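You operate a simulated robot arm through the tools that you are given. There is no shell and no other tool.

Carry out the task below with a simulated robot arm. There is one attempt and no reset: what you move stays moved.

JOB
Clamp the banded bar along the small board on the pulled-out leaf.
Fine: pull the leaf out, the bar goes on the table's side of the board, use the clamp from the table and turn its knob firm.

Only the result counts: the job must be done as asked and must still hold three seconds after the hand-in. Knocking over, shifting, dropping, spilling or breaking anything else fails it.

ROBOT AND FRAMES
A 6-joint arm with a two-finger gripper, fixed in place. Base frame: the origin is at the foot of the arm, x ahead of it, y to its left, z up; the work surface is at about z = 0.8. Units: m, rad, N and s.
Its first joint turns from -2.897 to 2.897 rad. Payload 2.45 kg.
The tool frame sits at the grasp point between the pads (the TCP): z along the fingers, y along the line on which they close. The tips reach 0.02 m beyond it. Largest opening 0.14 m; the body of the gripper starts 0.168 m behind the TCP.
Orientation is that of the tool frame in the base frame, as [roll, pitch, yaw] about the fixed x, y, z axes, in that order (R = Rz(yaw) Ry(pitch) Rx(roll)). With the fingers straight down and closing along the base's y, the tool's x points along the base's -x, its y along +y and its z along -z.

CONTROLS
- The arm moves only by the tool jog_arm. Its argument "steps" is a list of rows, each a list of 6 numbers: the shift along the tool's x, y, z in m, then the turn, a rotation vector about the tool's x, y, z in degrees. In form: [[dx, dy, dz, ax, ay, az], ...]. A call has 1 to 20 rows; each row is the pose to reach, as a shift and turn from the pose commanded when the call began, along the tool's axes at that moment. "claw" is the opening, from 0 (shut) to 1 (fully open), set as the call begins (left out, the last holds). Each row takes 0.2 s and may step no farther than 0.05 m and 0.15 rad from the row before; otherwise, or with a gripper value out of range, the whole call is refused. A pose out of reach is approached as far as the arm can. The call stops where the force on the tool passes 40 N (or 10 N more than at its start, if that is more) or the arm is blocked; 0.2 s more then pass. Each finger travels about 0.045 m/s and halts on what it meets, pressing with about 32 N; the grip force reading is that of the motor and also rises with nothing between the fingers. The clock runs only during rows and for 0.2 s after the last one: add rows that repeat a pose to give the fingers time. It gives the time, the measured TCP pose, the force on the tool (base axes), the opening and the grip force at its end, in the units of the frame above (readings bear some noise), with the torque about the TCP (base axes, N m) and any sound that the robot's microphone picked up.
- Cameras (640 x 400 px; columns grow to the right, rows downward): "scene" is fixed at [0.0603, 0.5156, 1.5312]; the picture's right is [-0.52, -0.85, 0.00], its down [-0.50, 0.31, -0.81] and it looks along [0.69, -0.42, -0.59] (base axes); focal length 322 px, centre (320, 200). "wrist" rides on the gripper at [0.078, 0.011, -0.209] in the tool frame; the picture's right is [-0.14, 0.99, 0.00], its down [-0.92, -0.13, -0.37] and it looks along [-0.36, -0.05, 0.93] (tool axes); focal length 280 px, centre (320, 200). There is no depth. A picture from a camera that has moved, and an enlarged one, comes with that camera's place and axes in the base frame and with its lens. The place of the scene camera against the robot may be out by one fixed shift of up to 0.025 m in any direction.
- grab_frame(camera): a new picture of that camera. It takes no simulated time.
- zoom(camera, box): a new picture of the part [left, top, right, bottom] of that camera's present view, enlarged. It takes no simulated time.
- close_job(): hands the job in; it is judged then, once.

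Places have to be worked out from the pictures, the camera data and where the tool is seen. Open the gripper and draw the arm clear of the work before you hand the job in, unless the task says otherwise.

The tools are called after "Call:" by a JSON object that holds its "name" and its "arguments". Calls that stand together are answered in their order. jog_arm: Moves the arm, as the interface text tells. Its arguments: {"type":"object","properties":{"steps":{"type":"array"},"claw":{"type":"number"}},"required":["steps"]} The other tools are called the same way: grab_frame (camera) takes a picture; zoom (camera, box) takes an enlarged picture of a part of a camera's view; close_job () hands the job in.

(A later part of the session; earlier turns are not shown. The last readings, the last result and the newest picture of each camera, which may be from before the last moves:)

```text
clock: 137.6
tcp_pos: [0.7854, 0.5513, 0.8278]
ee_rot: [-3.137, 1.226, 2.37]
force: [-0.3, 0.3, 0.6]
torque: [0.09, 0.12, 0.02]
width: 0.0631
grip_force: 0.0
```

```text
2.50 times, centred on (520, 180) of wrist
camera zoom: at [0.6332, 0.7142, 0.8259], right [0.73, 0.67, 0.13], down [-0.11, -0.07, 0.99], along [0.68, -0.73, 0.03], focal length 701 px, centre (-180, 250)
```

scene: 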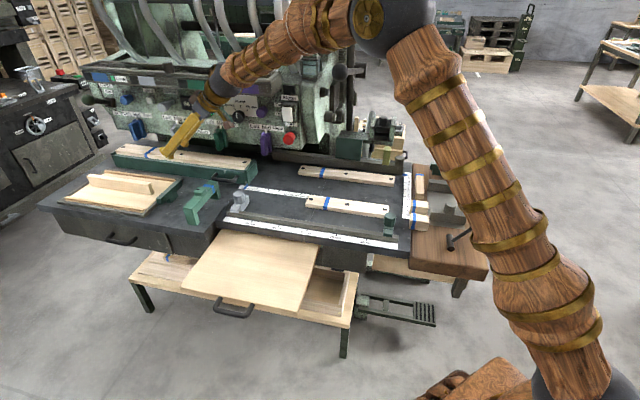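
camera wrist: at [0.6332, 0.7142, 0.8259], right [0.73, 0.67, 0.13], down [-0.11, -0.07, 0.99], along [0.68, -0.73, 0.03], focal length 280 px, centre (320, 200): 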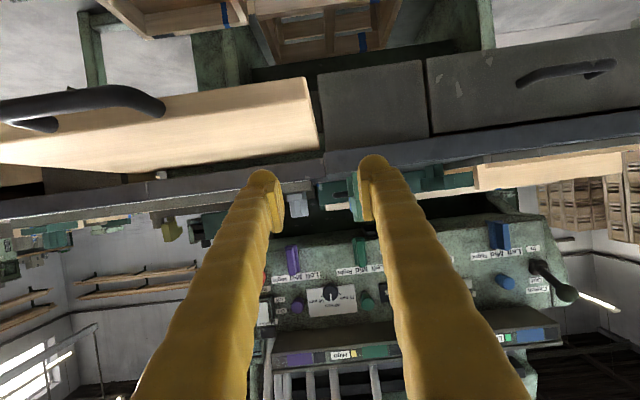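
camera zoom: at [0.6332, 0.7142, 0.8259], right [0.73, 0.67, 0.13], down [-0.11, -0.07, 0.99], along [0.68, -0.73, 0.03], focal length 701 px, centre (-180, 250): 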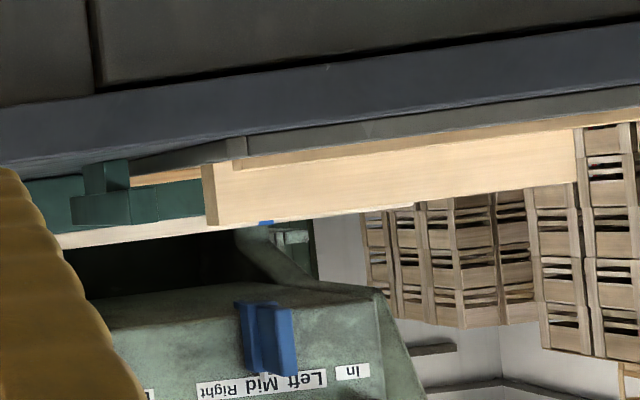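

The left front has no gap worth noting. But there's a small light spot on the leaf near the table edge, around pixel (160,175). I'll zoom in there.

Call:
{"name": "zoom", "arguments": {"camera": "wrist", "box": [60, 120, 330, 240]}}

Call:
{"name": "zoom", "arguments": {"camera": "wrist", "box": [130, 155, 190, 195]}}

Call:
{"name": "zoom", "arguments": {"camera": "wrist", "box": [250, 150, 420, 240]}}

```text
2.37 times, centred on (195, 180) of wrist
camera zoom: at [0.6332, 0.7142, 0.8259], right [0.73, 0.67, 0.13], down [-0.11, -0.07, 0.99], along [0.68, -0.73, 0.03], focal length 665 px, centre (616, 247)
```

zoom: 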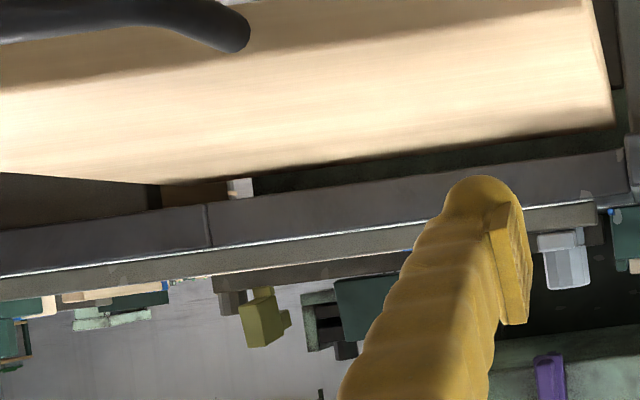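

```text
10.00 times, centred on (160, 175) of wrist
camera zoom: at [0.6332, 0.7142, 0.8259], right [0.73, 0.67, 0.13], down [-0.11, -0.07, 0.99], along [0.68, -0.73, 0.03], focal length 2804 px, centre (1920, 450)
```

zoom: 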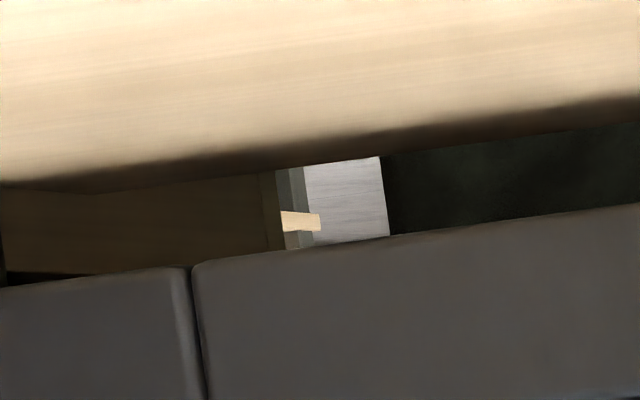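

```text
3.76 times, centred on (335, 195) of wrist
camera zoom: at [0.6332, 0.7142, 0.8259], right [0.73, 0.67, 0.13], down [-0.11, -0.07, 0.99], along [0.68, -0.73, 0.03], focal length 1056 px, centre (264, 219)
```

zoom: 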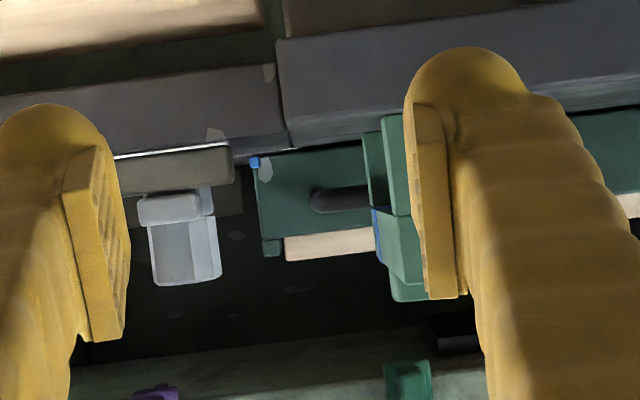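

That is only daylight through the slot. To find out which parts are really loose props, I'll go back and test the reachable ones by feel, starting with bar A. First I'll rise to tool-down.

Call:
{"name": "jog_arm", "arguments": {"steps": [[-0.026, -0.02, -0.0095, 0, 8, 0], [-0.052, -0.04, -0.019, 0, 16, 0], [-0.078, -0.06, -0.0285, 0, 24, 0], [-0.104, -0.08, -0.038, 0, 32, 0], [-0.131, -0.1, -0.0475, 0, 40, 0], [-0.157, -0.12, -0.057, 0, 48, 0], [-0.183, -0.14, -0.0665, 0, 56, 0], [-0.209, -0.165, -0.076, 0, 63, 0], [-0.235, -0.19, -0.085, 0, 70, 0]]}}

Call:
{"name": "jog_arm", "arguments": {"claw": 0.6, "steps": [[0, 0, 0, 0, 0, -8.2], [0, 0, 0, 0, 0, -16.4], [0, 0, 0, 0, 0, -24.6], [0, 0, 0, 0, 0, -32.8], [0, 0, 0, 0, 0, -41], [0, 0, 0, 0, 0, -49.2], [0, 0, 0, 0, 0, -57.4], [0, 0, 0, 0, 0, -65.6], [0, 0, 0, 0, 0, -73.8], [0, 0, 0, 0, 0, -82], [0, 0, 0, 0, 0, -90]]}}

```text
clock: 139.6
tcp_pos: [0.652, 0.4197, 1.0757]
ee_rot: [-3.137, 0.001, 2.366]
force: [0.0, -0.5, -0.5]
torque: [0.03, 0.01, 0.02]
width: 0.0631
grip_force: 0.0
```

```text
clock: 142.0
tcp_pos: [0.6518, 0.4169, 1.0767]
ee_rot: [-3.14, -0.003, -2.344]
force: [0.6, 0.5, 0.2]
torque: [0.02, -0.01, -0.04]
width: 0.0839
grip_force: 0.2
```

Call:
{"name": "jog_arm", "arguments": {"steps": [[0.021, -0.0372, 0.005, 0, 0, 0], [0.042, -0.0745, 0.01, 0, 0, 0], [0.063, -0.1117, 0.02, 0, 0, 0], [0.084, -0.149, 0.03, 0, 0, 0], [0.105, -0.186, 0.04, 0, 0, 0], [0.126, -0.2234, 0.05, 0, 0, 0], [0.1467, -0.2606, 0.06, 0, 0, 0], [0.1677, -0.298, 0.07, 0, 0, 0], [0.1886, -0.335, 0.085, 0, 0, 0], [0.2096, -0.3723, 0.1, 0, 0, 0], [0.2305, -0.4096, 0.115, 0, 0, 0], [0.2515, -0.4468, 0.127, 0, 0, 0]]}}

Call:
{"name": "grab_frame", "arguments": {"camera": "wrist"}}

```text
clock: 144.6
tcp_pos: [0.7942, -0.0741, 0.9518]
ee_rot: [-3.14, -0.004, -2.345]
force: [0.8, -0.1, 0.7]
torque: [0.02, -0.03, 0.0]
width: 0.0838
grip_force: 0.1
```

```text
taken
camera wrist: at [0.7316, -0.1229, 1.1617], right [-0.61, 0.79, 0.0], down [0.74, 0.57, 0.37], along [0.29, 0.22, -0.93], focal length 280 px, centre (320, 200)
```

wrist: 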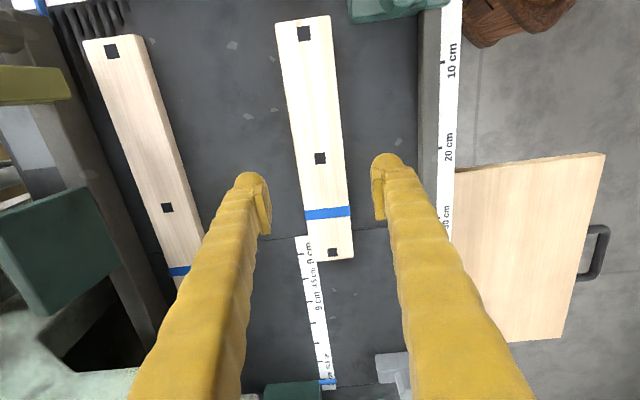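

Bar A lies centred between the fingers. I'll descend and grip it lightly to test.

Call:
{"name": "jog_arm", "arguments": {"steps": [[0, 0.001, 0.045, 0, 0, 0], [0, 0.002, 0.09, 0, 0, 0], [0, 0.002, 0.115, 0, 0, 0], [0, 0.002, 0.125, 0, 0, 0]]}}

Call:
{"name": "jog_arm", "arguments": {"claw": 0.2, "steps": [[0, 0, 0, 0, 0, 0], [0, 0, 0, 0, 0, 0], [0, 0, 0, 0, 0, 0], [0, 0, 0, 0, 0, 0]]}}

Call:
{"name": "jog_arm", "arguments": {"steps": [[0, 0, -0.002, 0, 0, 0], [0, 0, -0.004, 0, 0, 0], [0, 0, -0.006, 0, 0, 0], [0, 0, -0.006, 0, 0, 0]]}}

Call:
{"name": "grab_frame", "arguments": {"camera": "wrist"}}

```text
clock: 145.6
tcp_pos: [0.7917, -0.075, 0.8246]
ee_rot: [-3.14, -0.004, -2.346]
force: [-0.4, 0.1, -0.1]
torque: [-0.03, 0.04, -0.03]
width: 0.084
grip_force: 0.1
```

```text
clock: 146.6
tcp_pos: [0.7926, -0.0751, 0.8249]
ee_rot: [-3.14, -0.005, -2.346]
force: [-0.1, 0.2, -0.4]
torque: [-0.01, -0.01, 0.03]
width: 0.059
grip_force: 32.3
```

```text
clock: 147.6
tcp_pos: [0.7929, -0.0756, 0.8305]
ee_rot: [-3.141, -0.006, -2.345]
force: [0.6, -0.7, -2.2]
torque: [0.0, -0.03, -0.01]
width: 0.0589
grip_force: 31.9
```

```text
taken
camera wrist: at [0.7298, -0.1239, 1.0412], right [-0.61, 0.79, 0.0], down [0.74, 0.57, 0.37], along [0.29, 0.22, -0.93], focal length 280 px, centre (320, 200)
```

wrist: 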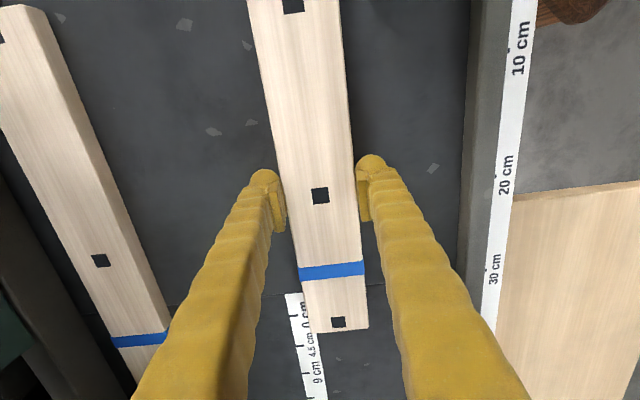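

Bar A is loose, 59 mm wide and about 0.22 kg. I'll set it straight back down for now and test the second long bar and the short stick the same way.

Call:
{"name": "jog_arm", "arguments": {"steps": [[0, 0, 0.003, 0, 0, 0], [0, 0, 0.0058, 0, 0, 0], [0, 0, 0.0058, 0, 0, 0]]}}

Call:
{"name": "jog_arm", "arguments": {"claw": 0.6, "steps": [[0, 0, 0, 0, 0, 0], [0, 0, 0, 0, 0, 0], [0, 0, -0.03, 0, 0, 0], [0, 0, -0.07, 0, 0, 0], [0, 0, -0.11, 0, 0, 0], [0, 0, -0.15, 0, 0, 0]]}}

Call:
{"name": "grab_frame", "arguments": {"camera": "wrist"}}

```text
clock: 148.4
tcp_pos: [0.7935, -0.0755, 0.8253]
ee_rot: [-3.139, -0.004, -2.345]
force: [0.3, 0.5, 0.1]
torque: [0.03, -0.01, 0.0]
width: 0.0586
grip_force: 31.9
```

```text
clock: 149.8
tcp_pos: [0.7915, -0.0756, 0.9743]
ee_rot: [3.141, -0.004, -2.345]
force: [0.5, -0.4, -0.1]
torque: [0.03, -0.01, 0.0]
width: 0.0839
grip_force: 0.1
```

```text
taken
camera wrist: at [0.7295, -0.1239, 1.1857], right [-0.61, 0.79, 0.0], down [0.74, 0.57, 0.36], along [0.29, 0.22, -0.93], focal length 280 px, centre (320, 200)
```

wrist: 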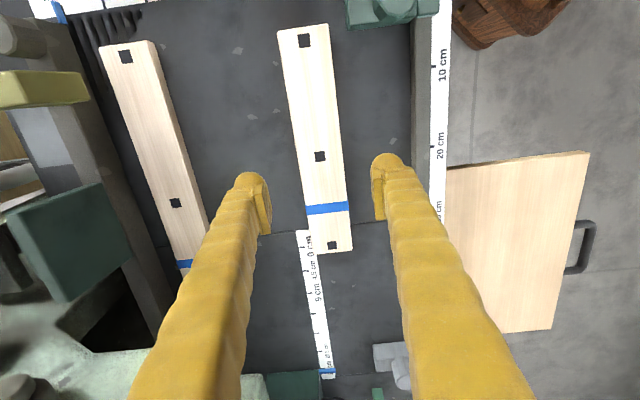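

The other long bar sits tight under the machine head, so A must be the banded bar. Next I'll examine the mint clamp, since knowing how its jaw works will tell me what width it is meant to hold. I'm moving to a pose behind and above it with moderate tilt.

Call:
{"name": "jog_arm", "arguments": {"claw": 0.5, "steps": [[-0.02, 0.045, -0.01, 0, -2, 0], [-0.04, 0.09, -0.02, 0, -4, 0], [-0.07, 0.13, -0.03, 0, -6, 0], [-0.11, 0.155, -0.04, 0, -8, 0], [-0.155, 0.165, -0.05, 0, -10, 0], [-0.2, 0.165, -0.06, 0, -12, 0], [-0.245, 0.16, -0.065, 0, -14, 0], [-0.29, 0.155, -0.07, 0, -16, 0], [-0.335, 0.15, -0.07, 0, -18, 0], [-0.38, 0.145, -0.07, 0, -20, 0], [-0.42, 0.14, -0.07, 0, -22, 0], [-0.46, 0.135, -0.07, 0, -25, 0]]}}

Call:
{"name": "grab_frame", "arguments": {"camera": "wrist"}}

```text
refused: row 1 steps farther than a row can; nothing moved
```

```text
taken
camera wrist: at [0.7295, -0.1239, 1.1857], right [-0.61, 0.79, 0.0], down [0.74, 0.57, 0.36], along [0.29, 0.22, -0.93], focal length 280 px, centre (320, 200)
```

wrist: 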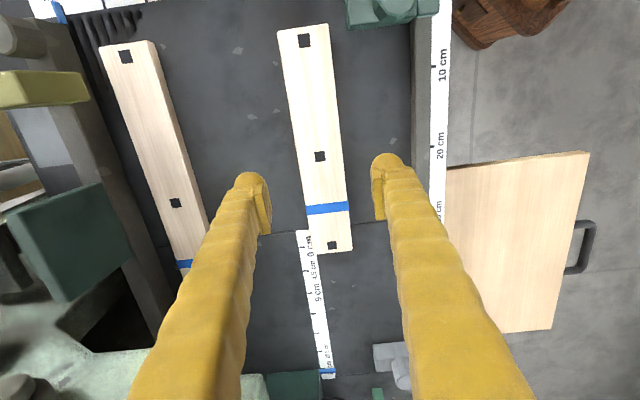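

Call:
{"name": "jog_arm", "arguments": {"claw": 0.5, "steps": [[-0.02, 0.04, -0.01, 0, -2, 0], [-0.04, 0.08, -0.02, 0, -4, 0], [-0.065, 0.12, -0.03, 0, -6, 0], [-0.1, 0.15, -0.04, 0, -8, 0], [-0.145, 0.16, -0.05, 0, -10, 0], [-0.19, 0.16, -0.06, 0, -12, 0], [-0.235, 0.158, -0.065, 0, -14, 0], [-0.28, 0.155, -0.07, 0, -16, 0], [-0.325, 0.15, -0.07, 0, -18, 0], [-0.37, 0.145, -0.07, 0, -20, 0], [-0.415, 0.14, -0.07, 0, -22, 0], [-0.455, 0.135, -0.07, 0, -24, 0], [-0.48, 0.131, -0.07, 0, -25, 0]]}}

Call:
{"name": "grab_frame", "arguments": {"camera": "wrist"}}

Call:
{"name": "grab_frame", "arguments": {"camera": "scene"}}

```text
clock: 152.6
tcp_pos: [1.0341, 0.3595, 1.0447]
ee_rot: [-3.14, 0.433, -2.345]
force: [-0.6, 0.3, 0.4]
torque: [-0.02, 0.0, 0.0]
width: 0.07
grip_force: 0.2
```

```text
taken
camera wrist: at [0.9154, 0.2529, 1.2023], right [-0.62, 0.78, 0.06], down [0.57, 0.4, 0.72], along [0.54, 0.48, -0.69], focal length 280 px, centre (320, 200)
```

wrist: 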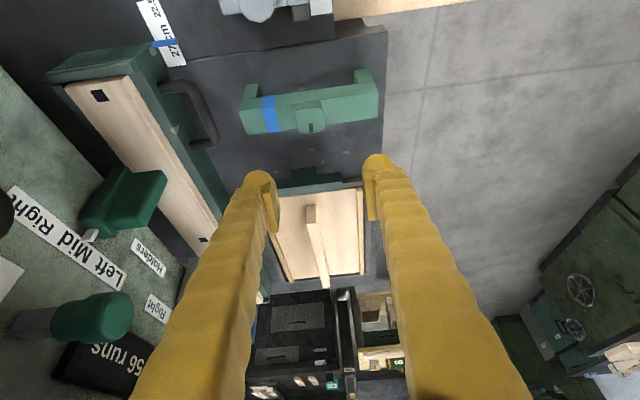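

```text
taken
```

scene: 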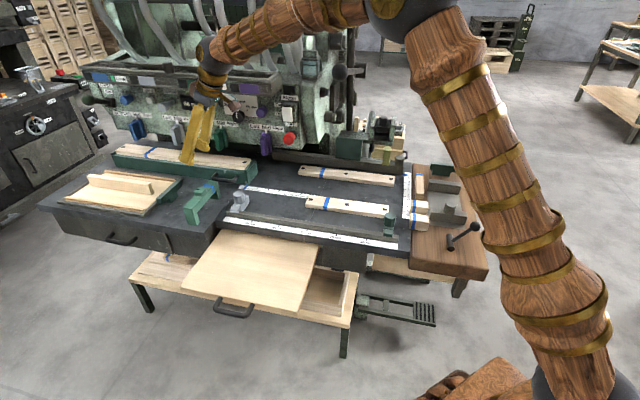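

Reached comfortably. I'll zoom in on the clamp from here.

Call:
{"name": "zoom", "arguments": {"camera": "wrist", "box": [220, 50, 400, 160]}}

Call:
{"name": "zoom", "arguments": {"camera": "wrist", "box": [200, 0, 360, 80]}}

```text
3.56 times, centred on (310, 105) of wrist
camera zoom: at [0.9154, 0.2529, 1.2023], right [-0.62, 0.78, 0.06], down [0.57, 0.4, 0.72], along [0.54, 0.48, -0.69], focal length 997 px, centre (356, 538)
```

zoom: 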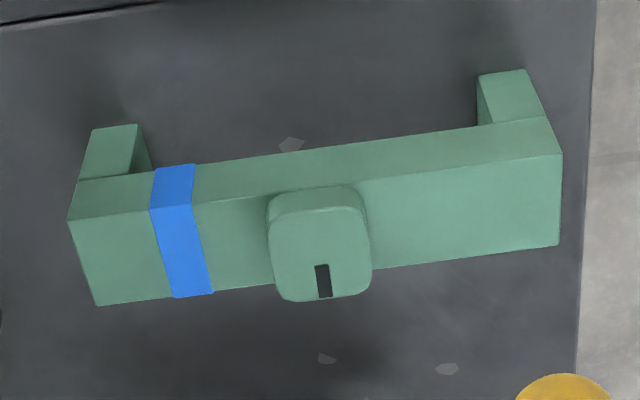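

```text
4.00 times, centred on (280, 40) of wrist
camera zoom: at [0.9154, 0.2529, 1.2023], right [-0.62, 0.78, 0.06], down [0.57, 0.4, 0.72], along [0.54, 0.48, -0.69], focal length 1122 px, centre (480, 840)
```

zoom: 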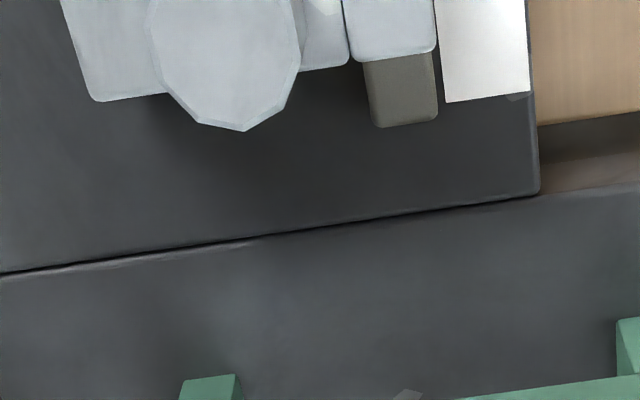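

The knob sits exactly mid-beam on a rigid U, so it is a bridge with a centre screw. I'll grip the knob's flats and test whether the clamp is loose.

Call:
{"name": "jog_arm", "arguments": {"steps": [[0.015, -0.002, 0.045, 0, 0, 0], [0.03, -0.004, 0.085, 0, 0, 0], [0.042, -0.0058, 0.115, 0, 0, 0], [0.0503, -0.0058, 0.132, 0, 0, 0]]}}

Call:
{"name": "grab_frame", "arguments": {"camera": "wrist"}}

Call:
{"name": "zoom", "arguments": {"camera": "scene", "box": [160, 150, 260, 230]}}

```text
clock: 153.6
tcp_pos: [1.0463, 0.3629, 0.9038]
ee_rot: [-3.141, 0.432, -2.346]
force: [0.0, -0.2, -0.4]
torque: [0.0, 0.01, 0.0]
width: 0.0701
grip_force: 0.0
```

```text
taken
camera wrist: at [0.9269, 0.2574, 1.061], right [-0.62, 0.78, 0.06], down [0.57, 0.4, 0.72], along [0.54, 0.48, -0.69], focal length 280 px, centre (320, 200)
```

wrist: 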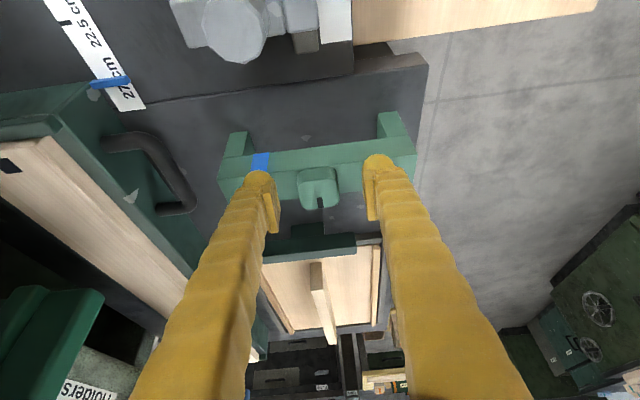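

```text
5.00 times, centred on (210, 190) of scene
camera zoom: at [0.0603, 0.5156, 1.5312], right [-0.52, -0.85, 0.0], down [-0.5, 0.31, -0.81], along [0.69, -0.42, -0.59], focal length 1608 px, centre (870, 250)
```

zoom: 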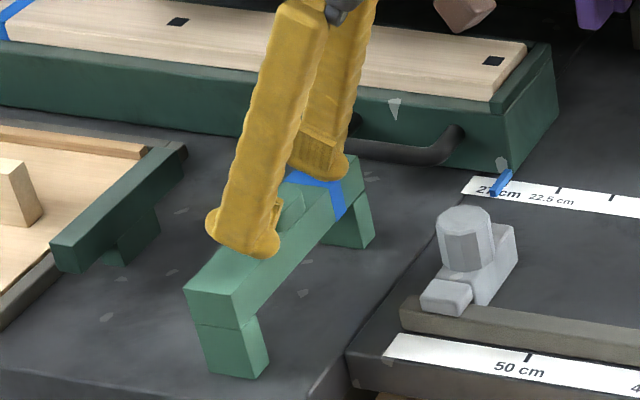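

Call:
{"name": "jog_arm", "arguments": {"claw": 0.0, "steps": [[0, 0, 0, 0, 0, 0], [0, 0, 0, 0, 0, 0], [0, 0, 0, 0, 0, 0], [0, 0, 0, 0, 0, 0]]}}

Call:
{"name": "jog_arm", "arguments": {"steps": [[-0.001, 0, -0.002, 0, 0, 0], [-0.002, 0, -0.0045, 0, 0, 0], [-0.0025, 0, -0.0055, 0, 0, 0], [-0.0025, 0, -0.0055, 0, 0, 0]]}}

Call:
{"name": "zoom", "arguments": {"camera": "scene", "box": [160, 150, 260, 230]}}

```text
clock: 154.6
tcp_pos: [1.0481, 0.3647, 0.9061]
ee_rot: [-3.137, 0.436, -2.343]
force: [-10.4, -6.6, 35.3]
torque: [0.09, 0.15, 0.02]
width: 0.0229
grip_force: 31.9
```

```text
clock: 155.0
tcp_pos: [1.0473, 0.3642, 0.9108]
ee_rot: [-3.137, 0.437, -2.347]
force: [-6.0, -3.6, 15.8]
torque: [-0.03, 0.08, -0.16]
width: 0.0063
grip_force: 29.7
stopped in row 1: the force on the tool passed its limit at 53 N (the readings are from after the stop); the commanded pose is now the measured one
```

```text
5.00 times, centred on (210, 190) of scene
camera zoom: at [0.0603, 0.5156, 1.5312], right [-0.52, -0.85, 0.0], down [-0.5, 0.31, -0.81], along [0.69, -0.42, -0.59], focal length 1608 px, centre (870, 250)
```

zoom: 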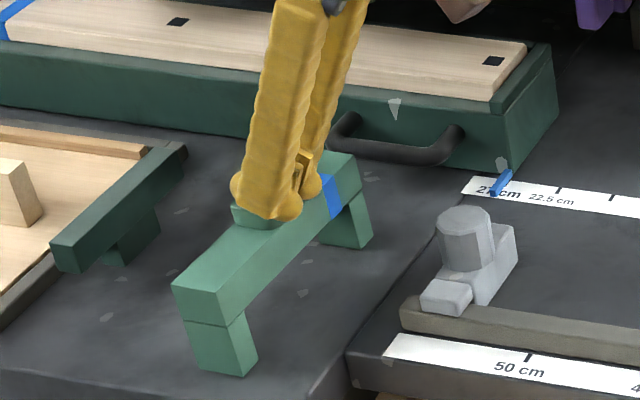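

The fingers slid off the rounded knob, but the clamp visibly shifted about a centimetre, so it is a loose part. I'll back off and look again.

Call:
{"name": "jog_arm", "arguments": {"claw": 0.6, "steps": [[0, 0, -0.02, 0, 0, 0], [0, 0, -0.05, 0, 0, 0], [0, 0, -0.09, 0, 0, 0], [0, 0, -0.13, 0, 0, 0]]}}

Call:
{"name": "grab_frame", "arguments": {"camera": "wrist"}}

Call:
{"name": "zoom", "arguments": {"camera": "wrist", "box": [200, 40, 420, 180]}}

Call:
{"name": "zoom", "arguments": {"camera": "scene", "box": [160, 150, 260, 230]}}

```text
clock: 156.0
tcp_pos: [1.0079, 0.3253, 1.0257]
ee_rot: [-3.137, 0.436, -2.345]
force: [0.2, 0.2, -0.2]
torque: [0.03, 0.03, -0.04]
width: 0.0837
grip_force: 0.1
```

```text
taken
camera wrist: at [0.8878, 0.2196, 1.1838], right [-0.62, 0.78, 0.05], down [0.57, 0.4, 0.72], along [0.54, 0.48, -0.69], focal length 280 px, centre (320, 200)
```

wrist: 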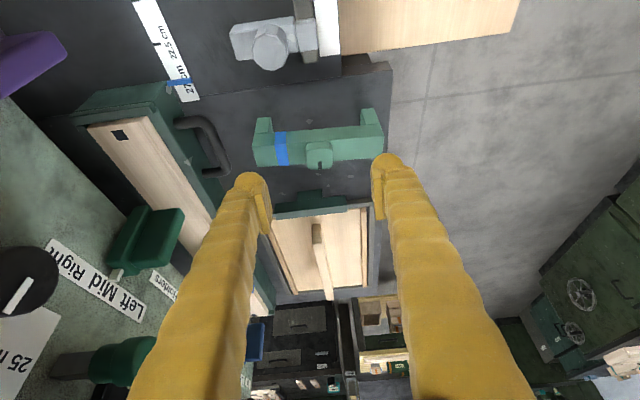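

```text
2.86 times, centred on (310, 110) of wrist
camera zoom: at [0.8878, 0.2196, 1.1838], right [-0.62, 0.78, 0.05], down [0.57, 0.4, 0.72], along [0.54, 0.48, -0.69], focal length 801 px, centre (349, 457)
```

zoom: 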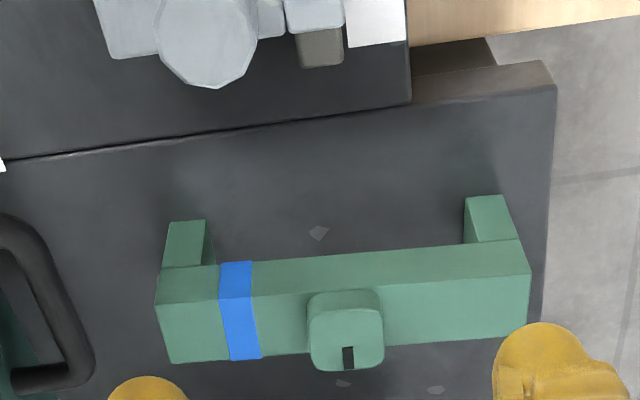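

```text
5.00 times, centred on (210, 190) of scene
camera zoom: at [0.0603, 0.5156, 1.5312], right [-0.52, -0.85, 0.0], down [-0.5, 0.31, -0.81], along [0.69, -0.42, -0.59], focal length 1608 px, centre (870, 250)
```

zoom: 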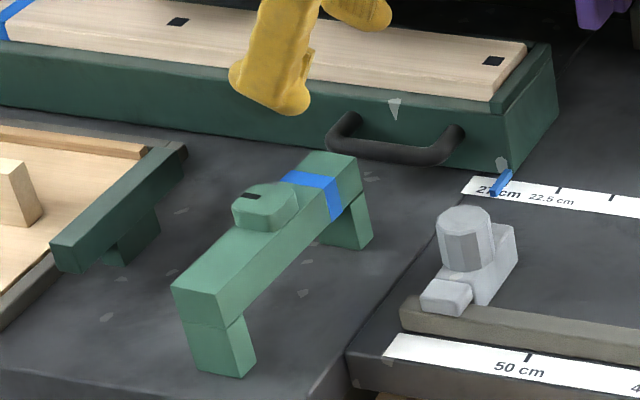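

The mint clamp is a loose rigid bridge with a centre knob. The one part I haven't examined closely is the short banded stick on the side bench. I'll retreat along a safe path and view it from above.

Call:
{"name": "jog_arm", "arguments": {"steps": [[0.039, 0.0033, -0.021, 0, 2.5, 0], [0.078, 0.0066, -0.042, 0, 5, 0], [0.117, 0.01, -0.063, 0, 7.5, 0], [0.156, 0.013, -0.084, 0, 10, 0], [0.1955, 0.0165, -0.1045, 0, 12.5, 0], [0.2346, 0.02, -0.1254, 0, 15, 0], [0.2737, 0.023, -0.146, 0, 17.5, 0], [0.3128, 0.026, -0.167, 0, 20, 0], [0.352, 0.03, -0.188, 0, 22.5, 0], [0.391, 0.033, -0.209, 0, 25, 0]]}}

Call:
{"name": "jog_arm", "arguments": {"steps": [[0.045, -0.01, 0, 0, 0, 0], [0.09, -0.025, 0, 0, 0, 0], [0.13, -0.05, 0, 0, 0, 0], [0.165, -0.08, 0, 0, 0, 0], [0.195, -0.115, 0, 0, 0, 0], [0.22, -0.155, 0, 0, 0, 0], [0.235, -0.2, 0, 0, 0, 0], [0.245, -0.245, 0, 0, 0, 0], [0.25, -0.29, 0, 0, 0, 0]]}}

Call:
{"name": "grab_frame", "arguments": {"camera": "wrist"}}

Call:
{"name": "zoom", "arguments": {"camera": "wrist", "box": [230, 60, 430, 240]}}

```text
clock: 158.2
tcp_pos: [0.6742, 0.0308, 1.0496]
ee_rot: [-3.138, -0.001, -2.346]
force: [0.0, -0.1, -0.4]
torque: [0.01, 0.0, -0.02]
width: 0.0839
grip_force: 0.0
```

```text
clock: 160.2
tcp_pos: [0.7073, -0.3491, 1.0509]
ee_rot: [-3.139, 0.001, -2.346]
force: [0.7, 0.2, 0.0]
torque: [0.0, -0.03, -0.01]
width: 0.084
grip_force: 0.1
```

```text
taken
camera wrist: at [0.6423, -0.3977, 1.2607], right [-0.61, 0.79, 0.0], down [0.73, 0.57, 0.37], along [0.29, 0.22, -0.93], focal length 280 px, centre (320, 200)
```

wrist: 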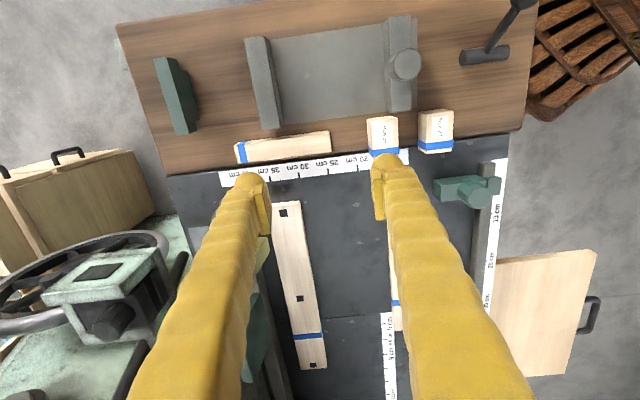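

```text
2.22 times, centred on (330, 150) of wrist
camera zoom: at [0.6423, -0.3977, 1.2607], right [-0.61, 0.79, 0.0], down [0.73, 0.57, 0.37], along [0.29, 0.22, -0.93], focal length 623 px, centre (298, 311)
```

zoom: 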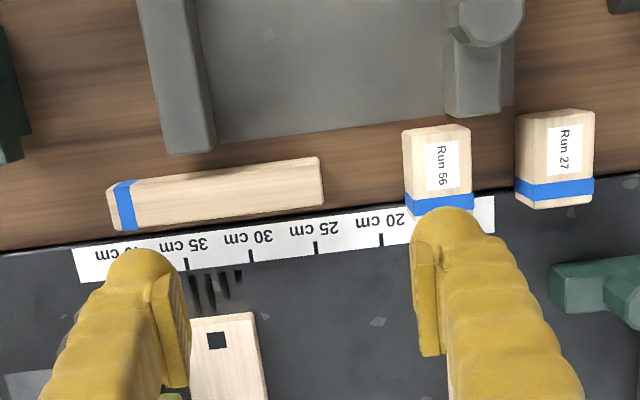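

From here the short stick is a true square-section bar, about 0.15 x 0.03 m with a band round its end. The flat drilled pieces are boards, and A is the smaller of the two on the table. That reading gives every word a meaning: small board = A, banded bar = this stick, and together they are 9 cm wide, inside the 13.7 cm bridge. I'll turn to grip the stick across its width.

Call:
{"name": "jog_arm", "arguments": {"claw": 0.5, "steps": [[0.0006, -0.005, 0.005, 0, 0, 8.2], [0.0012, -0.01, 0.01, 0, 0, 16.4], [0.0018, -0.015, 0.014, 0, 0, 24.6], [0.0024, -0.02, 0.018, 0, 0, 32.8], [0.003, -0.025, 0.023, 0, 0, 41], [0.0036, -0.03, 0.027, 0, 0, 49.2], [0.0042, -0.036, 0.032, 0, 0, 57.4], [0.0048, -0.041, 0.036, 0, 0, 65.6], [0.0054, -0.046, 0.041, 0, 0, 73.8], [0.006, -0.051, 0.045, 0, 0, 82], [0.0066, -0.056, 0.05, 0, 0, 89.4]]}}

Call:
{"name": "grab_frame", "arguments": {"camera": "wrist"}}

```text
clock: 162.6
tcp_pos: [0.7415, -0.393, 1.0015]
ee_rot: [-3.141, 0.005, 2.374]
force: [0.2, -1.2, -0.6]
torque: [0.0, 0.01, -0.02]
width: 0.0699
grip_force: 0.1
```

```text
taken
camera wrist: at [0.6917, -0.3318, 1.2107], right [0.79, 0.62, 0.0], down [0.57, -0.73, 0.37], along [0.23, -0.29, -0.93], focal length 280 px, centre (320, 200)
```

wrist: 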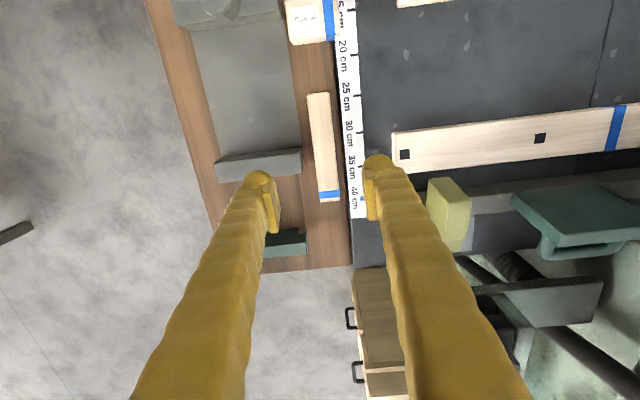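

Aligned over the stick. I'll descend and grip it.

Call:
{"name": "jog_arm", "arguments": {"steps": [[0, 0.002, 0.045, 0, 0, 1], [0, 0.002, 0.09, 0, 0, 1.8], [0, 0.002, 0.135, 0, 0, 1.8], [0, 0.002, 0.16, 0, 0, 1.8], [0, 0.002, 0.172, 0, 0, 1.8]]}}

Call:
{"name": "grab_frame", "arguments": {"camera": "wrist"}}

Call:
{"name": "jog_arm", "arguments": {"claw": 0.0, "steps": [[0, 0, 0, 0, 0, 0], [0, 0, 0, 0, 0, 0], [0, 0, 0, 0, 0, 0], [0, 0, 0, 0, 0, 0]]}}

```text
clock: 163.5
tcp_pos: [0.7434, -0.3915, 0.8592]
ee_rot: [3.14, 0.008, 2.343]
force: [-4.2, 2.3, 12.8]
torque: [-0.42, 0.48, -0.09]
width: 0.0716
grip_force: 1.1
stopped in row 4: the force on the tool passed its limit at 68 N (the readings are from after the stop); the commanded pose is now the measured one
```

```text
taken
camera wrist: at [0.695, -0.3278, 1.0681], right [0.8, 0.59, 0.0], down [0.55, -0.75, 0.37], along [0.22, -0.3, -0.93], focal length 280 px, centre (320, 200)
```

wrist: 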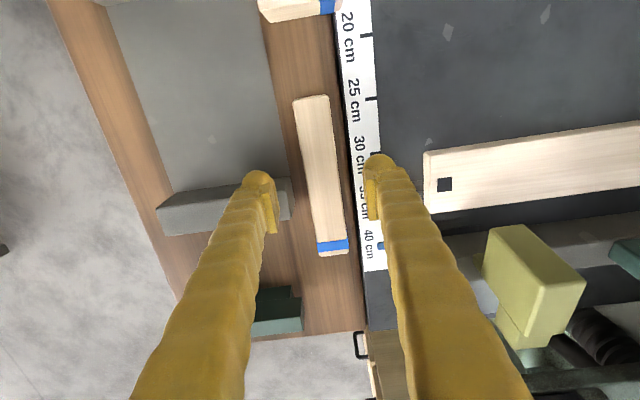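

```text
clock: 164.1
tcp_pos: [0.7442, -0.3921, 0.8585]
ee_rot: [3.14, 0.008, 2.344]
force: [-0.4, -0.2, 0.1]
torque: [-0.01, 0.03, 0.0]
width: 0.0189
grip_force: 0.4
stopped in row 2: the force on the tool passed its limit at 45 N (the readings are from after the stop); the commanded pose is now the measured one
```

The left finger landed on the vise jaw beside the stick. I'll open, rise and check nothing moved.

Call:
{"name": "jog_arm", "arguments": {"claw": 0.25, "steps": [[0, 0, -0.02, 0, 0, 0], [0, 0, -0.06, 0, 0, 0], [0, 0, -0.1, 0, 0, 0]]}}

Call:
{"name": "grab_frame", "arguments": {"camera": "wrist"}}

Call:
{"name": "zoom", "arguments": {"camera": "scene", "box": [370, 140, 490, 250]}}

```text
clock: 164.9
tcp_pos: [0.7445, -0.3923, 0.9604]
ee_rot: [3.141, 0.009, 2.344]
force: [-0.6, 1.0, -0.5]
torque: [-0.03, -0.01, -0.01]
width: 0.0347
grip_force: 0.0
```

```text
taken
camera wrist: at [0.6945, -0.328, 1.1696], right [0.8, 0.59, 0.0], down [0.55, -0.75, 0.38], along [0.22, -0.3, -0.93], focal length 280 px, centre (320, 200)
```

wrist: 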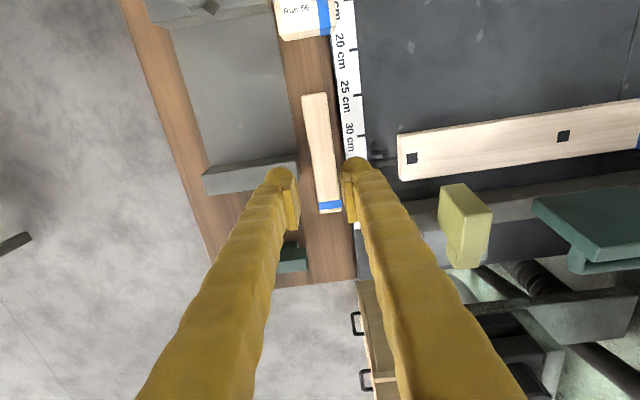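

```text
3.64 times, centred on (430, 195) of scene
camera zoom: at [0.0603, 0.5156, 1.5312], right [-0.52, -0.85, 0.0], down [-0.5, 0.31, -0.81], along [0.69, -0.42, -0.59], focal length 1170 px, centre (-80, 218)
```

zoom: 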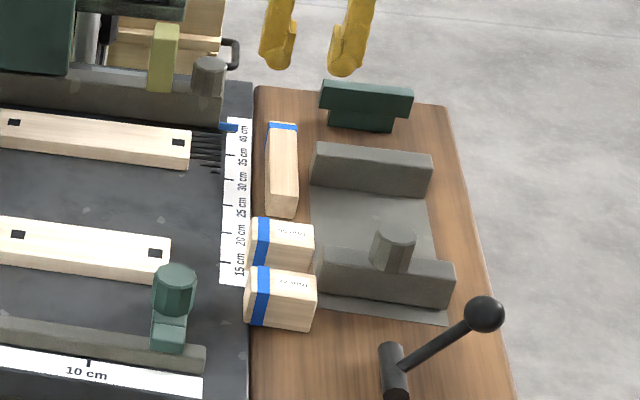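

Nothing has moved. The vise jaw is beside the stick's middle, so I'll grip 35 mm further along, where both sides are free, with a narrower opening.

Call:
{"name": "jog_arm", "arguments": {"claw": 0.36, "steps": [[0.035, 0, 0, 0, 0, 0], [0.035, 0, 0.045, 0, 0, 0], [0.035, 0, 0.085, 0, 0, 0], [0.035, 0, 0.11, 0, 0, 0], [0.035, 0, 0.122, 0, 0, 0], [0.035, 0, 0.131, 0, 0, 0]]}}

Call:
{"name": "grab_frame", "arguments": {"camera": "wrist"}}

```text
clock: 166.3
tcp_pos: [0.7196, -0.3679, 0.827]
ee_rot: [3.139, 0.008, 2.345]
force: [-0.4, 0.3, -0.3]
torque: [0.01, 0.03, 0.01]
width: 0.0506
grip_force: 0.0
```

```text
taken
camera wrist: at [0.6712, -0.3041, 1.0369], right [0.8, 0.59, 0.0], down [0.55, -0.75, 0.38], along [0.23, -0.3, -0.93], focal length 280 px, centre (320, 200)
```

wrist: 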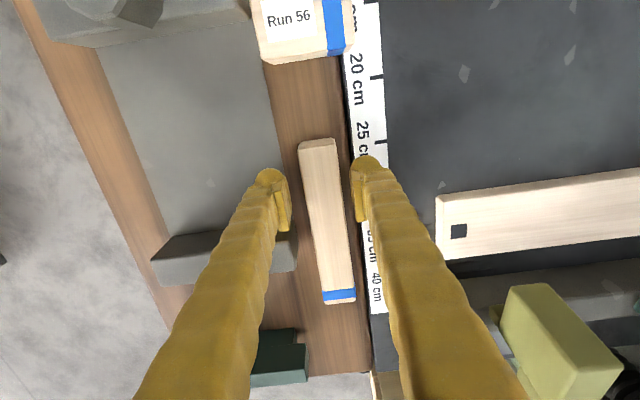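

Both fingers are beside the stick with no contact. I'll close and try a small lift.

Call:
{"name": "jog_arm", "arguments": {"claw": 0.0, "steps": [[0, 0, 0, 0, 0, 0], [0, 0, 0, 0, 0, 0], [0, 0, 0, 0, 0, 0], [0, 0, 0, 0, 0, 0]]}}

Call:
{"name": "jog_arm", "arguments": {"steps": [[0, 0, -0.002, 0, 0, 0], [0, 0, -0.004, 0, 0, 0], [0, 0, -0.006, 0, 0, 0], [0, 0, -0.006, 0, 0, 0]]}}

Call:
{"name": "grab_frame", "arguments": {"camera": "wrist"}}

```text
clock: 167.3
tcp_pos: [0.7192, -0.3687, 0.827]
ee_rot: [3.141, 0.008, 2.345]
force: [0.5, 0.3, 0.6]
torque: [0.04, 0.03, 0.02]
width: 0.0287
grip_force: 32.3
```

```text
clock: 168.3
tcp_pos: [0.7197, -0.3677, 0.833]
ee_rot: [3.14, 0.009, 2.346]
force: [-0.3, 0.4, -1.3]
torque: [0.0, 0.02, 0.05]
width: 0.0287
grip_force: 32.0
```

```text
taken
camera wrist: at [0.6711, -0.3039, 1.0432], right [0.8, 0.59, 0.0], down [0.55, -0.75, 0.38], along [0.23, -0.3, -0.93], focal length 280 px, centre (320, 200)
```

wrist: 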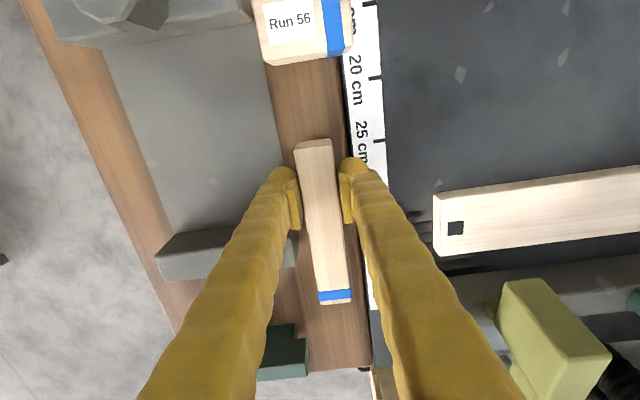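

The stick is loose too, 28.7 mm wide. I'm going with this reading: stick = banded bar, A = small board. I'll carry the stick up, around the front of the machine, and over the leaf while turning it parallel to the table edge.

Call:
{"name": "jog_arm", "arguments": {"steps": [[0, 0, -0.03, 0, 0, 0], [0, 0, -0.07, 0, 0, 0], [0, 0, -0.115, 0, 0, 0], [0, 0, -0.16, 0, 0, 0], [0.045, 0, -0.17, 0, 0, 0], [0.09, 0, -0.17, 0, 0, 0], [0.135, 0, -0.17, 0, 0, 0], [0.18, 0.015, -0.17, 0, 0, 0], [0.22, 0.04, -0.17, 0, 0, 0], [0.255, 0.07, -0.17, 0, 0, 0], [0.285, 0.105, -0.17, 0, 0, 0], [0.315, 0.14, -0.17, 0, 0, 0]]}}

Call:
{"name": "grab_frame", "arguments": {"camera": "wrist"}}

```text
clock: 170.9
tcp_pos: [0.5998, -0.0455, 1.0023]
ee_rot: [3.139, 0.01, 2.344]
force: [0.5, 0.1, -1.3]
torque: [0.02, 0.01, -0.02]
width: 0.0285
grip_force: 31.4
```

```text
taken
camera wrist: at [0.5498, 0.0187, 1.2118], right [0.81, 0.59, 0.0], down [0.55, -0.75, 0.38], along [0.22, -0.3, -0.93], focal length 280 px, centre (320, 200)
```

wrist: 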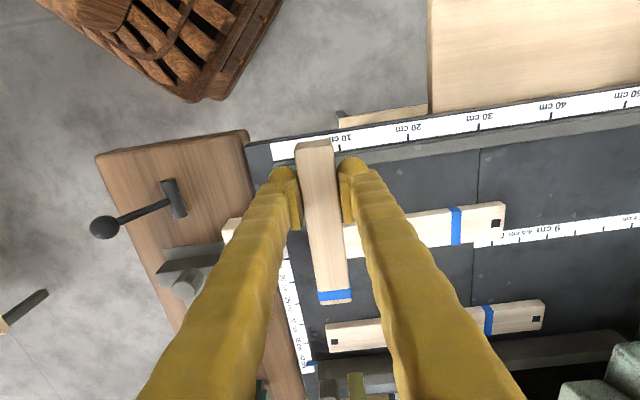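

Call:
{"name": "jog_arm", "arguments": {"steps": [[0.0096, 0.03, 0, 0, 0, -8.2], [0.019, 0.06, 0, 0, 0, -16.4], [0.0287, 0.09, 0, 0, 0, -24.6], [0.038, 0.12, 0, 0, 0, -32.8], [0.048, 0.15, 0, 0, 0, -41], [0.0574, 0.179, 0, 0, 0, -49.2], [0.067, 0.209, 0, 0, 0, -57.4], [0.0766, 0.239, 0, 0, 0, -65.6], [0.086, 0.269, 0, 0, 0, -73.8], [0.0957, 0.299, 0, 0, 0, -82], [0.1053, 0.3288, 0.0, 0, 0, -90.3], [0.1053, 0.3288, 0.04, 0, 0, -90.3]]}}

Call:
{"name": "grab_frame", "arguments": {"camera": "wrist"}}

Call:
{"name": "grab_frame", "arguments": {"camera": "scene"}}

```text
clock: 173.5
tcp_pos: [0.761, 0.2609, 0.9619]
ee_rot: [-3.132, 0.002, -2.361]
force: [0.3, -0.9, -1.4]
torque: [0.0, 0.02, -0.03]
width: 0.0285
grip_force: 32.3
```

```text
taken
camera wrist: at [0.6958, 0.2143, 1.1723], right [-0.6, 0.8, -0.01], down [0.74, 0.56, 0.37], along [0.3, 0.22, -0.93], focal length 280 px, centre (320, 200)
```

wrist: 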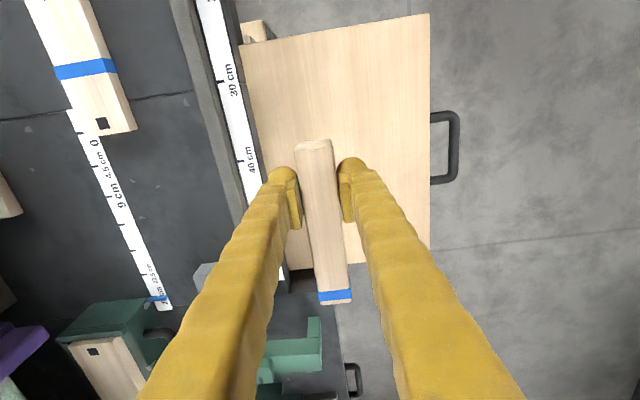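

```text
taken
```

scene: 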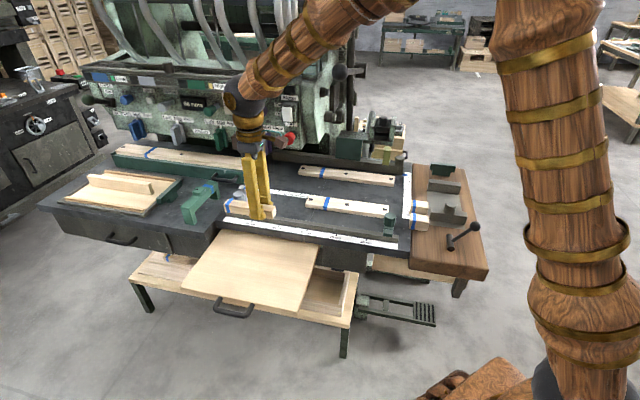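

Over the leaf with the stick parallel to the table edge. I'll lower it, slowing near contact.

Call:
{"name": "jog_arm", "arguments": {"steps": [[0, 0, 0.045, 0, 0, 0], [0, 0, 0.09, 0, 0, 0], [0, 0, 0.13, 0, 0, 0], [0, 0, 0.155, 0, 0, 0], [0, 0, 0.167, 0, 0, 0], [0, 0, 0.173, 0, 0, 0]]}}

Call:
{"name": "jog_arm", "arguments": {"steps": [[0, 0, 0.002, 0, 0, 0], [0, 0, 0.004, 0, 0, 0], [0, 0, 0.006, 0, 0, 0], [0, 0, 0.008, 0, 0, 0]]}}

Call:
{"name": "grab_frame", "arguments": {"camera": "wrist"}}

Call:
{"name": "zoom", "arguments": {"camera": "scene", "box": [190, 190, 330, 310]}}

```text
clock: 174.9
tcp_pos: [0.7624, 0.2612, 0.788]
ee_rot: [-3.134, 0.001, -2.362]
force: [-0.6, 0.2, -0.5]
torque: [0.02, 0.05, -0.01]
width: 0.0285
grip_force: 32.5
```

```text
clock: 175.9
tcp_pos: [0.7625, 0.2607, 0.781]
ee_rot: [-3.132, 0.002, -2.364]
force: [-1.8, 0.2, -1.0]
torque: [-0.03, 0.03, 0.02]
width: 0.0285
grip_force: 31.9
```

```text
taken
camera wrist: at [0.6968, 0.2135, 0.9903], right [-0.6, 0.8, -0.01], down [0.74, 0.56, 0.37], along [0.3, 0.22, -0.93], focal length 280 px, centre (320, 200)
```

wrist: 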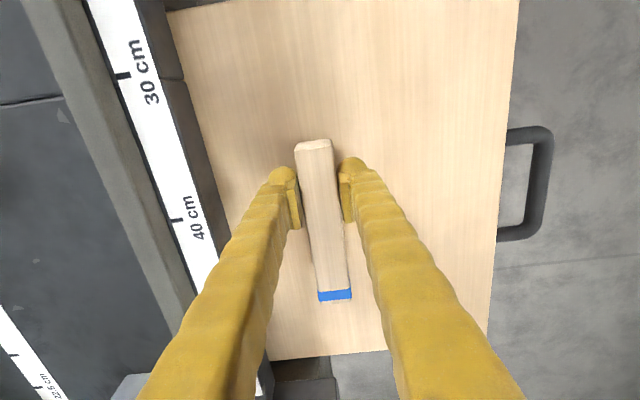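

```text
3.33 times, centred on (260, 250) of scene
camera zoom: at [0.0603, 0.5156, 1.5312], right [-0.52, -0.85, 0.0], down [-0.5, 0.31, -0.81], along [0.69, -0.42, -0.59], focal length 1072 px, centre (520, 33)
```

zoom: 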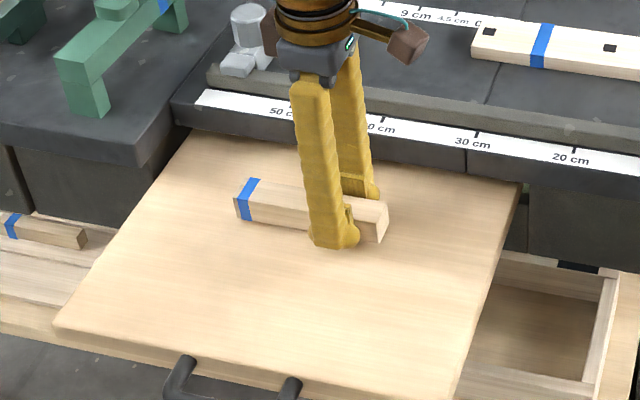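

Call:
{"name": "jog_arm", "arguments": {"steps": [[0, 0, 0.0015, 0, 0, 0], [0, 0, 0.003, 0, 0, 0], [0, 0, 0.0045, 0, 0, 0], [0, 0, 0.006, 0, 0, 0]]}}

```text
clock: 176.9
tcp_pos: [0.7613, 0.2592, 0.7739]
ee_rot: [-3.133, 0.002, -2.364]
force: [-0.6, 0.8, -0.4]
torque: [-0.02, 0.01, -0.02]
width: 0.0286
grip_force: 32.2
```

Call:
{"name": "jog_arm", "arguments": {"steps": [[0, 0, 0.001, 0, 0, 0], [0, 0, 0.002, 0, 0, 0], [0, 0, 0.003, 0, 0, 0], [0, 0, 0.003, 0, 0, 0]]}}

Call:
{"name": "zoom", "arguments": {"camera": "scene", "box": [220, 220, 300, 270]}}

```text
clock: 177.9
tcp_pos: [0.7621, 0.2596, 0.7725]
ee_rot: [-3.134, 0.002, -2.362]
force: [-2.7, -3.3, 17.2]
torque: [0.06, 0.03, -0.01]
width: 0.0287
grip_force: 32.5
```

```text
8.00 times, centred on (260, 245) of scene
camera zoom: at [0.0603, 0.5156, 1.5312], right [-0.52, -0.85, 0.0], down [-0.5, 0.31, -0.81], along [0.69, -0.42, -0.59], focal length 2573 px, centre (800, -160)
```

zoom: 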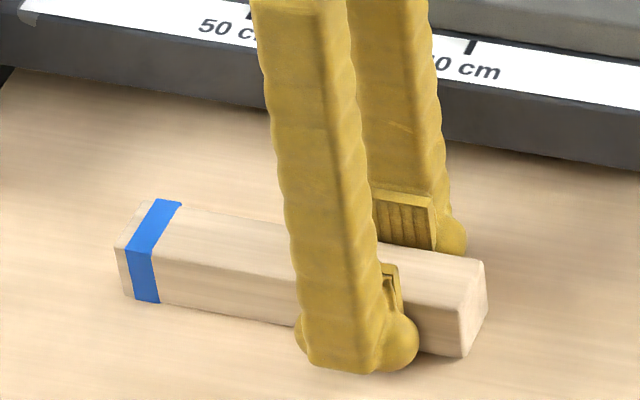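

Contact with the leaf at 17 N. I'll ease off a millimetre, release and rise.

Call:
{"name": "jog_arm", "arguments": {"claw": 0.36, "steps": [[0, 0, -0.0012, 0, 0, 0], [0, 0, -0.0012, 0, 0, 0], [0, 0, -0.0012, 0, 0, 0], [0, 0, -0.03, 0, 0, 0], [0, 0, -0.07, 0, 0, 0], [0, 0, -0.115, 0, 0, 0], [0, 0, -0.16, 0, 0, 0], [0, 0, -0.2, 0, 0, 0]]}}

Call:
{"name": "grab_frame", "arguments": {"camera": "wrist"}}

Call:
{"name": "grab_frame", "arguments": {"camera": "scene"}}

```text
clock: 179.7
tcp_pos: [0.761, 0.2618, 0.9714]
ee_rot: [-3.134, 0.0, -2.363]
force: [0.3, -0.2, -0.2]
torque: [0.02, -0.03, 0.0]
width: 0.0504
grip_force: 0.1
```

```text
taken
camera wrist: at [0.6953, 0.2151, 1.1812], right [-0.6, 0.8, -0.01], down [0.74, 0.56, 0.37], along [0.3, 0.22, -0.93], focal length 280 px, centre (320, 200)
```

wrist: 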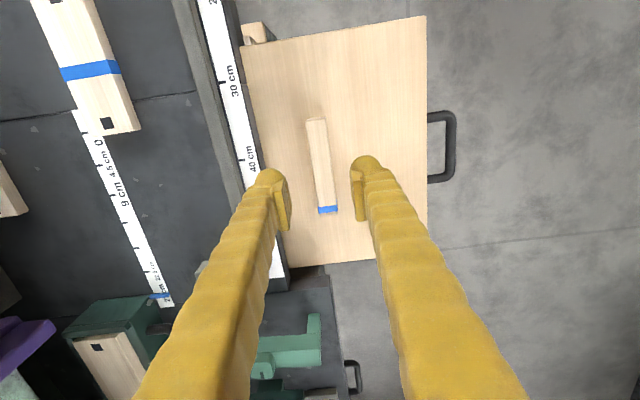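

```text
taken
```

scene: 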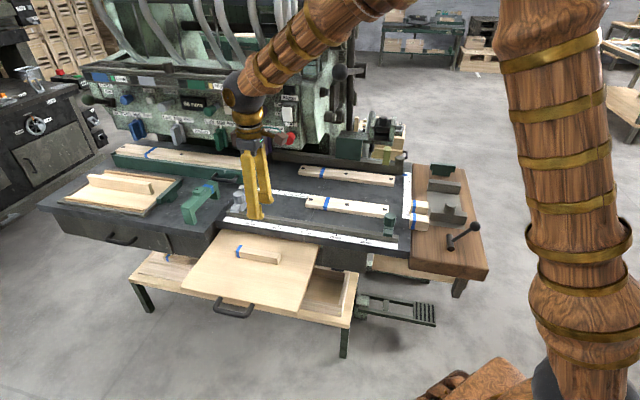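

The banded bar is on the leaf, parallel to the edge. Now I'll fetch board A, gripping it at its centre as before.

Call:
{"name": "jog_arm", "arguments": {"claw": 0.6, "steps": [[0.0305, -0.0376, 0, 0, 0, 0], [0.061, -0.0751, 0, 0, 0, 0], [0.0916, -0.1127, 0, 0, 0, 0], [0.1222, -0.1503, 0, 0, 0, 0], [0.1527, -0.1879, 0, 0, 0, 0], [0.1833, -0.2254, 0, 0, 0, 0], [0.2138, -0.263, 0, 0, 0, 0], [0.2138, -0.263, 0.045, 0, 0, 0], [0.2138, -0.263, 0.09, 0, 0, 0], [0.2138, -0.263, 0.125, 0, 0, 0], [0.2138, -0.263, 0.146, 0, 0, 0]]}}

Call:
{"name": "grab_frame", "arguments": {"camera": "wrist"}}

```text
clock: 182.1
tcp_pos: [0.7942, -0.0756, 0.8262]
ee_rot: [-3.132, 0.002, -2.362]
force: [0.3, 0.3, -0.2]
torque: [-0.01, -0.04, -0.04]
width: 0.0841
grip_force: 0.1
```

```text
taken
camera wrist: at [0.729, -0.1227, 1.036], right [-0.6, 0.8, -0.01], down [0.74, 0.56, 0.37], along [0.3, 0.22, -0.93], focal length 280 px, centre (320, 200)
```

wrist: 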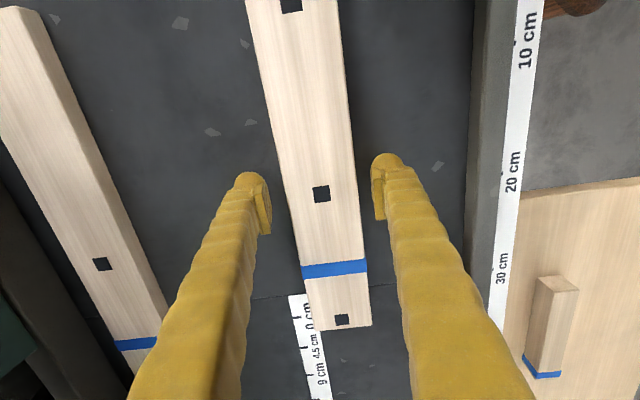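

Call:
{"name": "jog_arm", "arguments": {"claw": 0.2, "steps": [[0, 0, 0, 0, 0, 0], [0, 0, 0, 0, 0, 0], [0, 0, 0, 0, 0, 0], [0, 0, -0.02, 0, 0, 0], [0, 0, -0.06, 0, 0, 0], [0, 0, -0.1, 0, 0, 0], [0, 0, -0.14, 0, 0, 0], [0, 0.045, -0.16, 0, 0, 0], [-0.015, 0.09, -0.16, 0, 0, 0], [-0.035, 0.13, -0.16, 0, 0, 0], [-0.06, 0.17, -0.16, 0, 0, 0], [-0.09, 0.205, -0.16, 0, 0, 0], [-0.12, 0.24, -0.16, 0, 0, 0], [-0.155, 0.27, -0.16, 0, 0, 0], [-0.19, 0.3, -0.16, 0, 0, 0], [-0.22, 0.325, -0.16, 0, 0, 0], [-0.248, 0.339, -0.16, 0, 0, 0], [-0.248, 0.339, -0.16, 0, 0, 0]]}}

Call:
{"name": "grab_frame", "arguments": {"camera": "wrist"}}

Call:
{"name": "grab_frame", "arguments": {"camera": "scene"}}

```text
clock: 185.9
tcp_pos: [0.7309, 0.3379, 0.9836]
ee_rot: [-3.133, 0.001, -2.364]
force: [-0.1, -0.6, -1.9]
torque: [-0.01, 0.03, 0.01]
width: 0.0589
grip_force: 31.9
```

```text
taken
camera wrist: at [0.6662, 0.2928, 1.1943], right [-0.6, 0.8, -0.01], down [0.74, 0.56, 0.37], along [0.3, 0.22, -0.93], focal length 280 px, centre (320, 200)
```

wrist: 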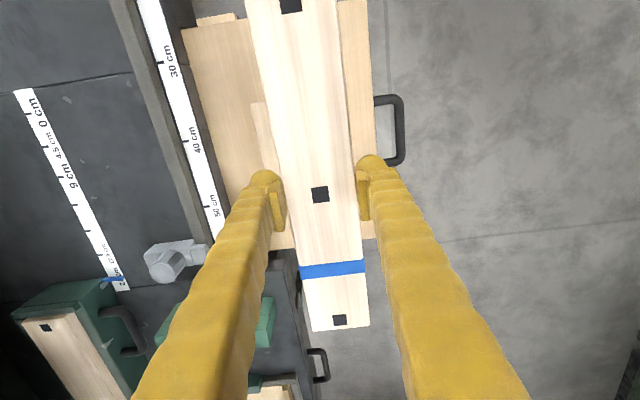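

```text
taken
```

scene: 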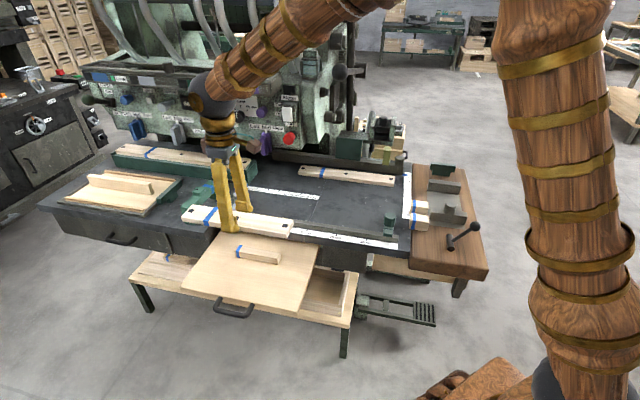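

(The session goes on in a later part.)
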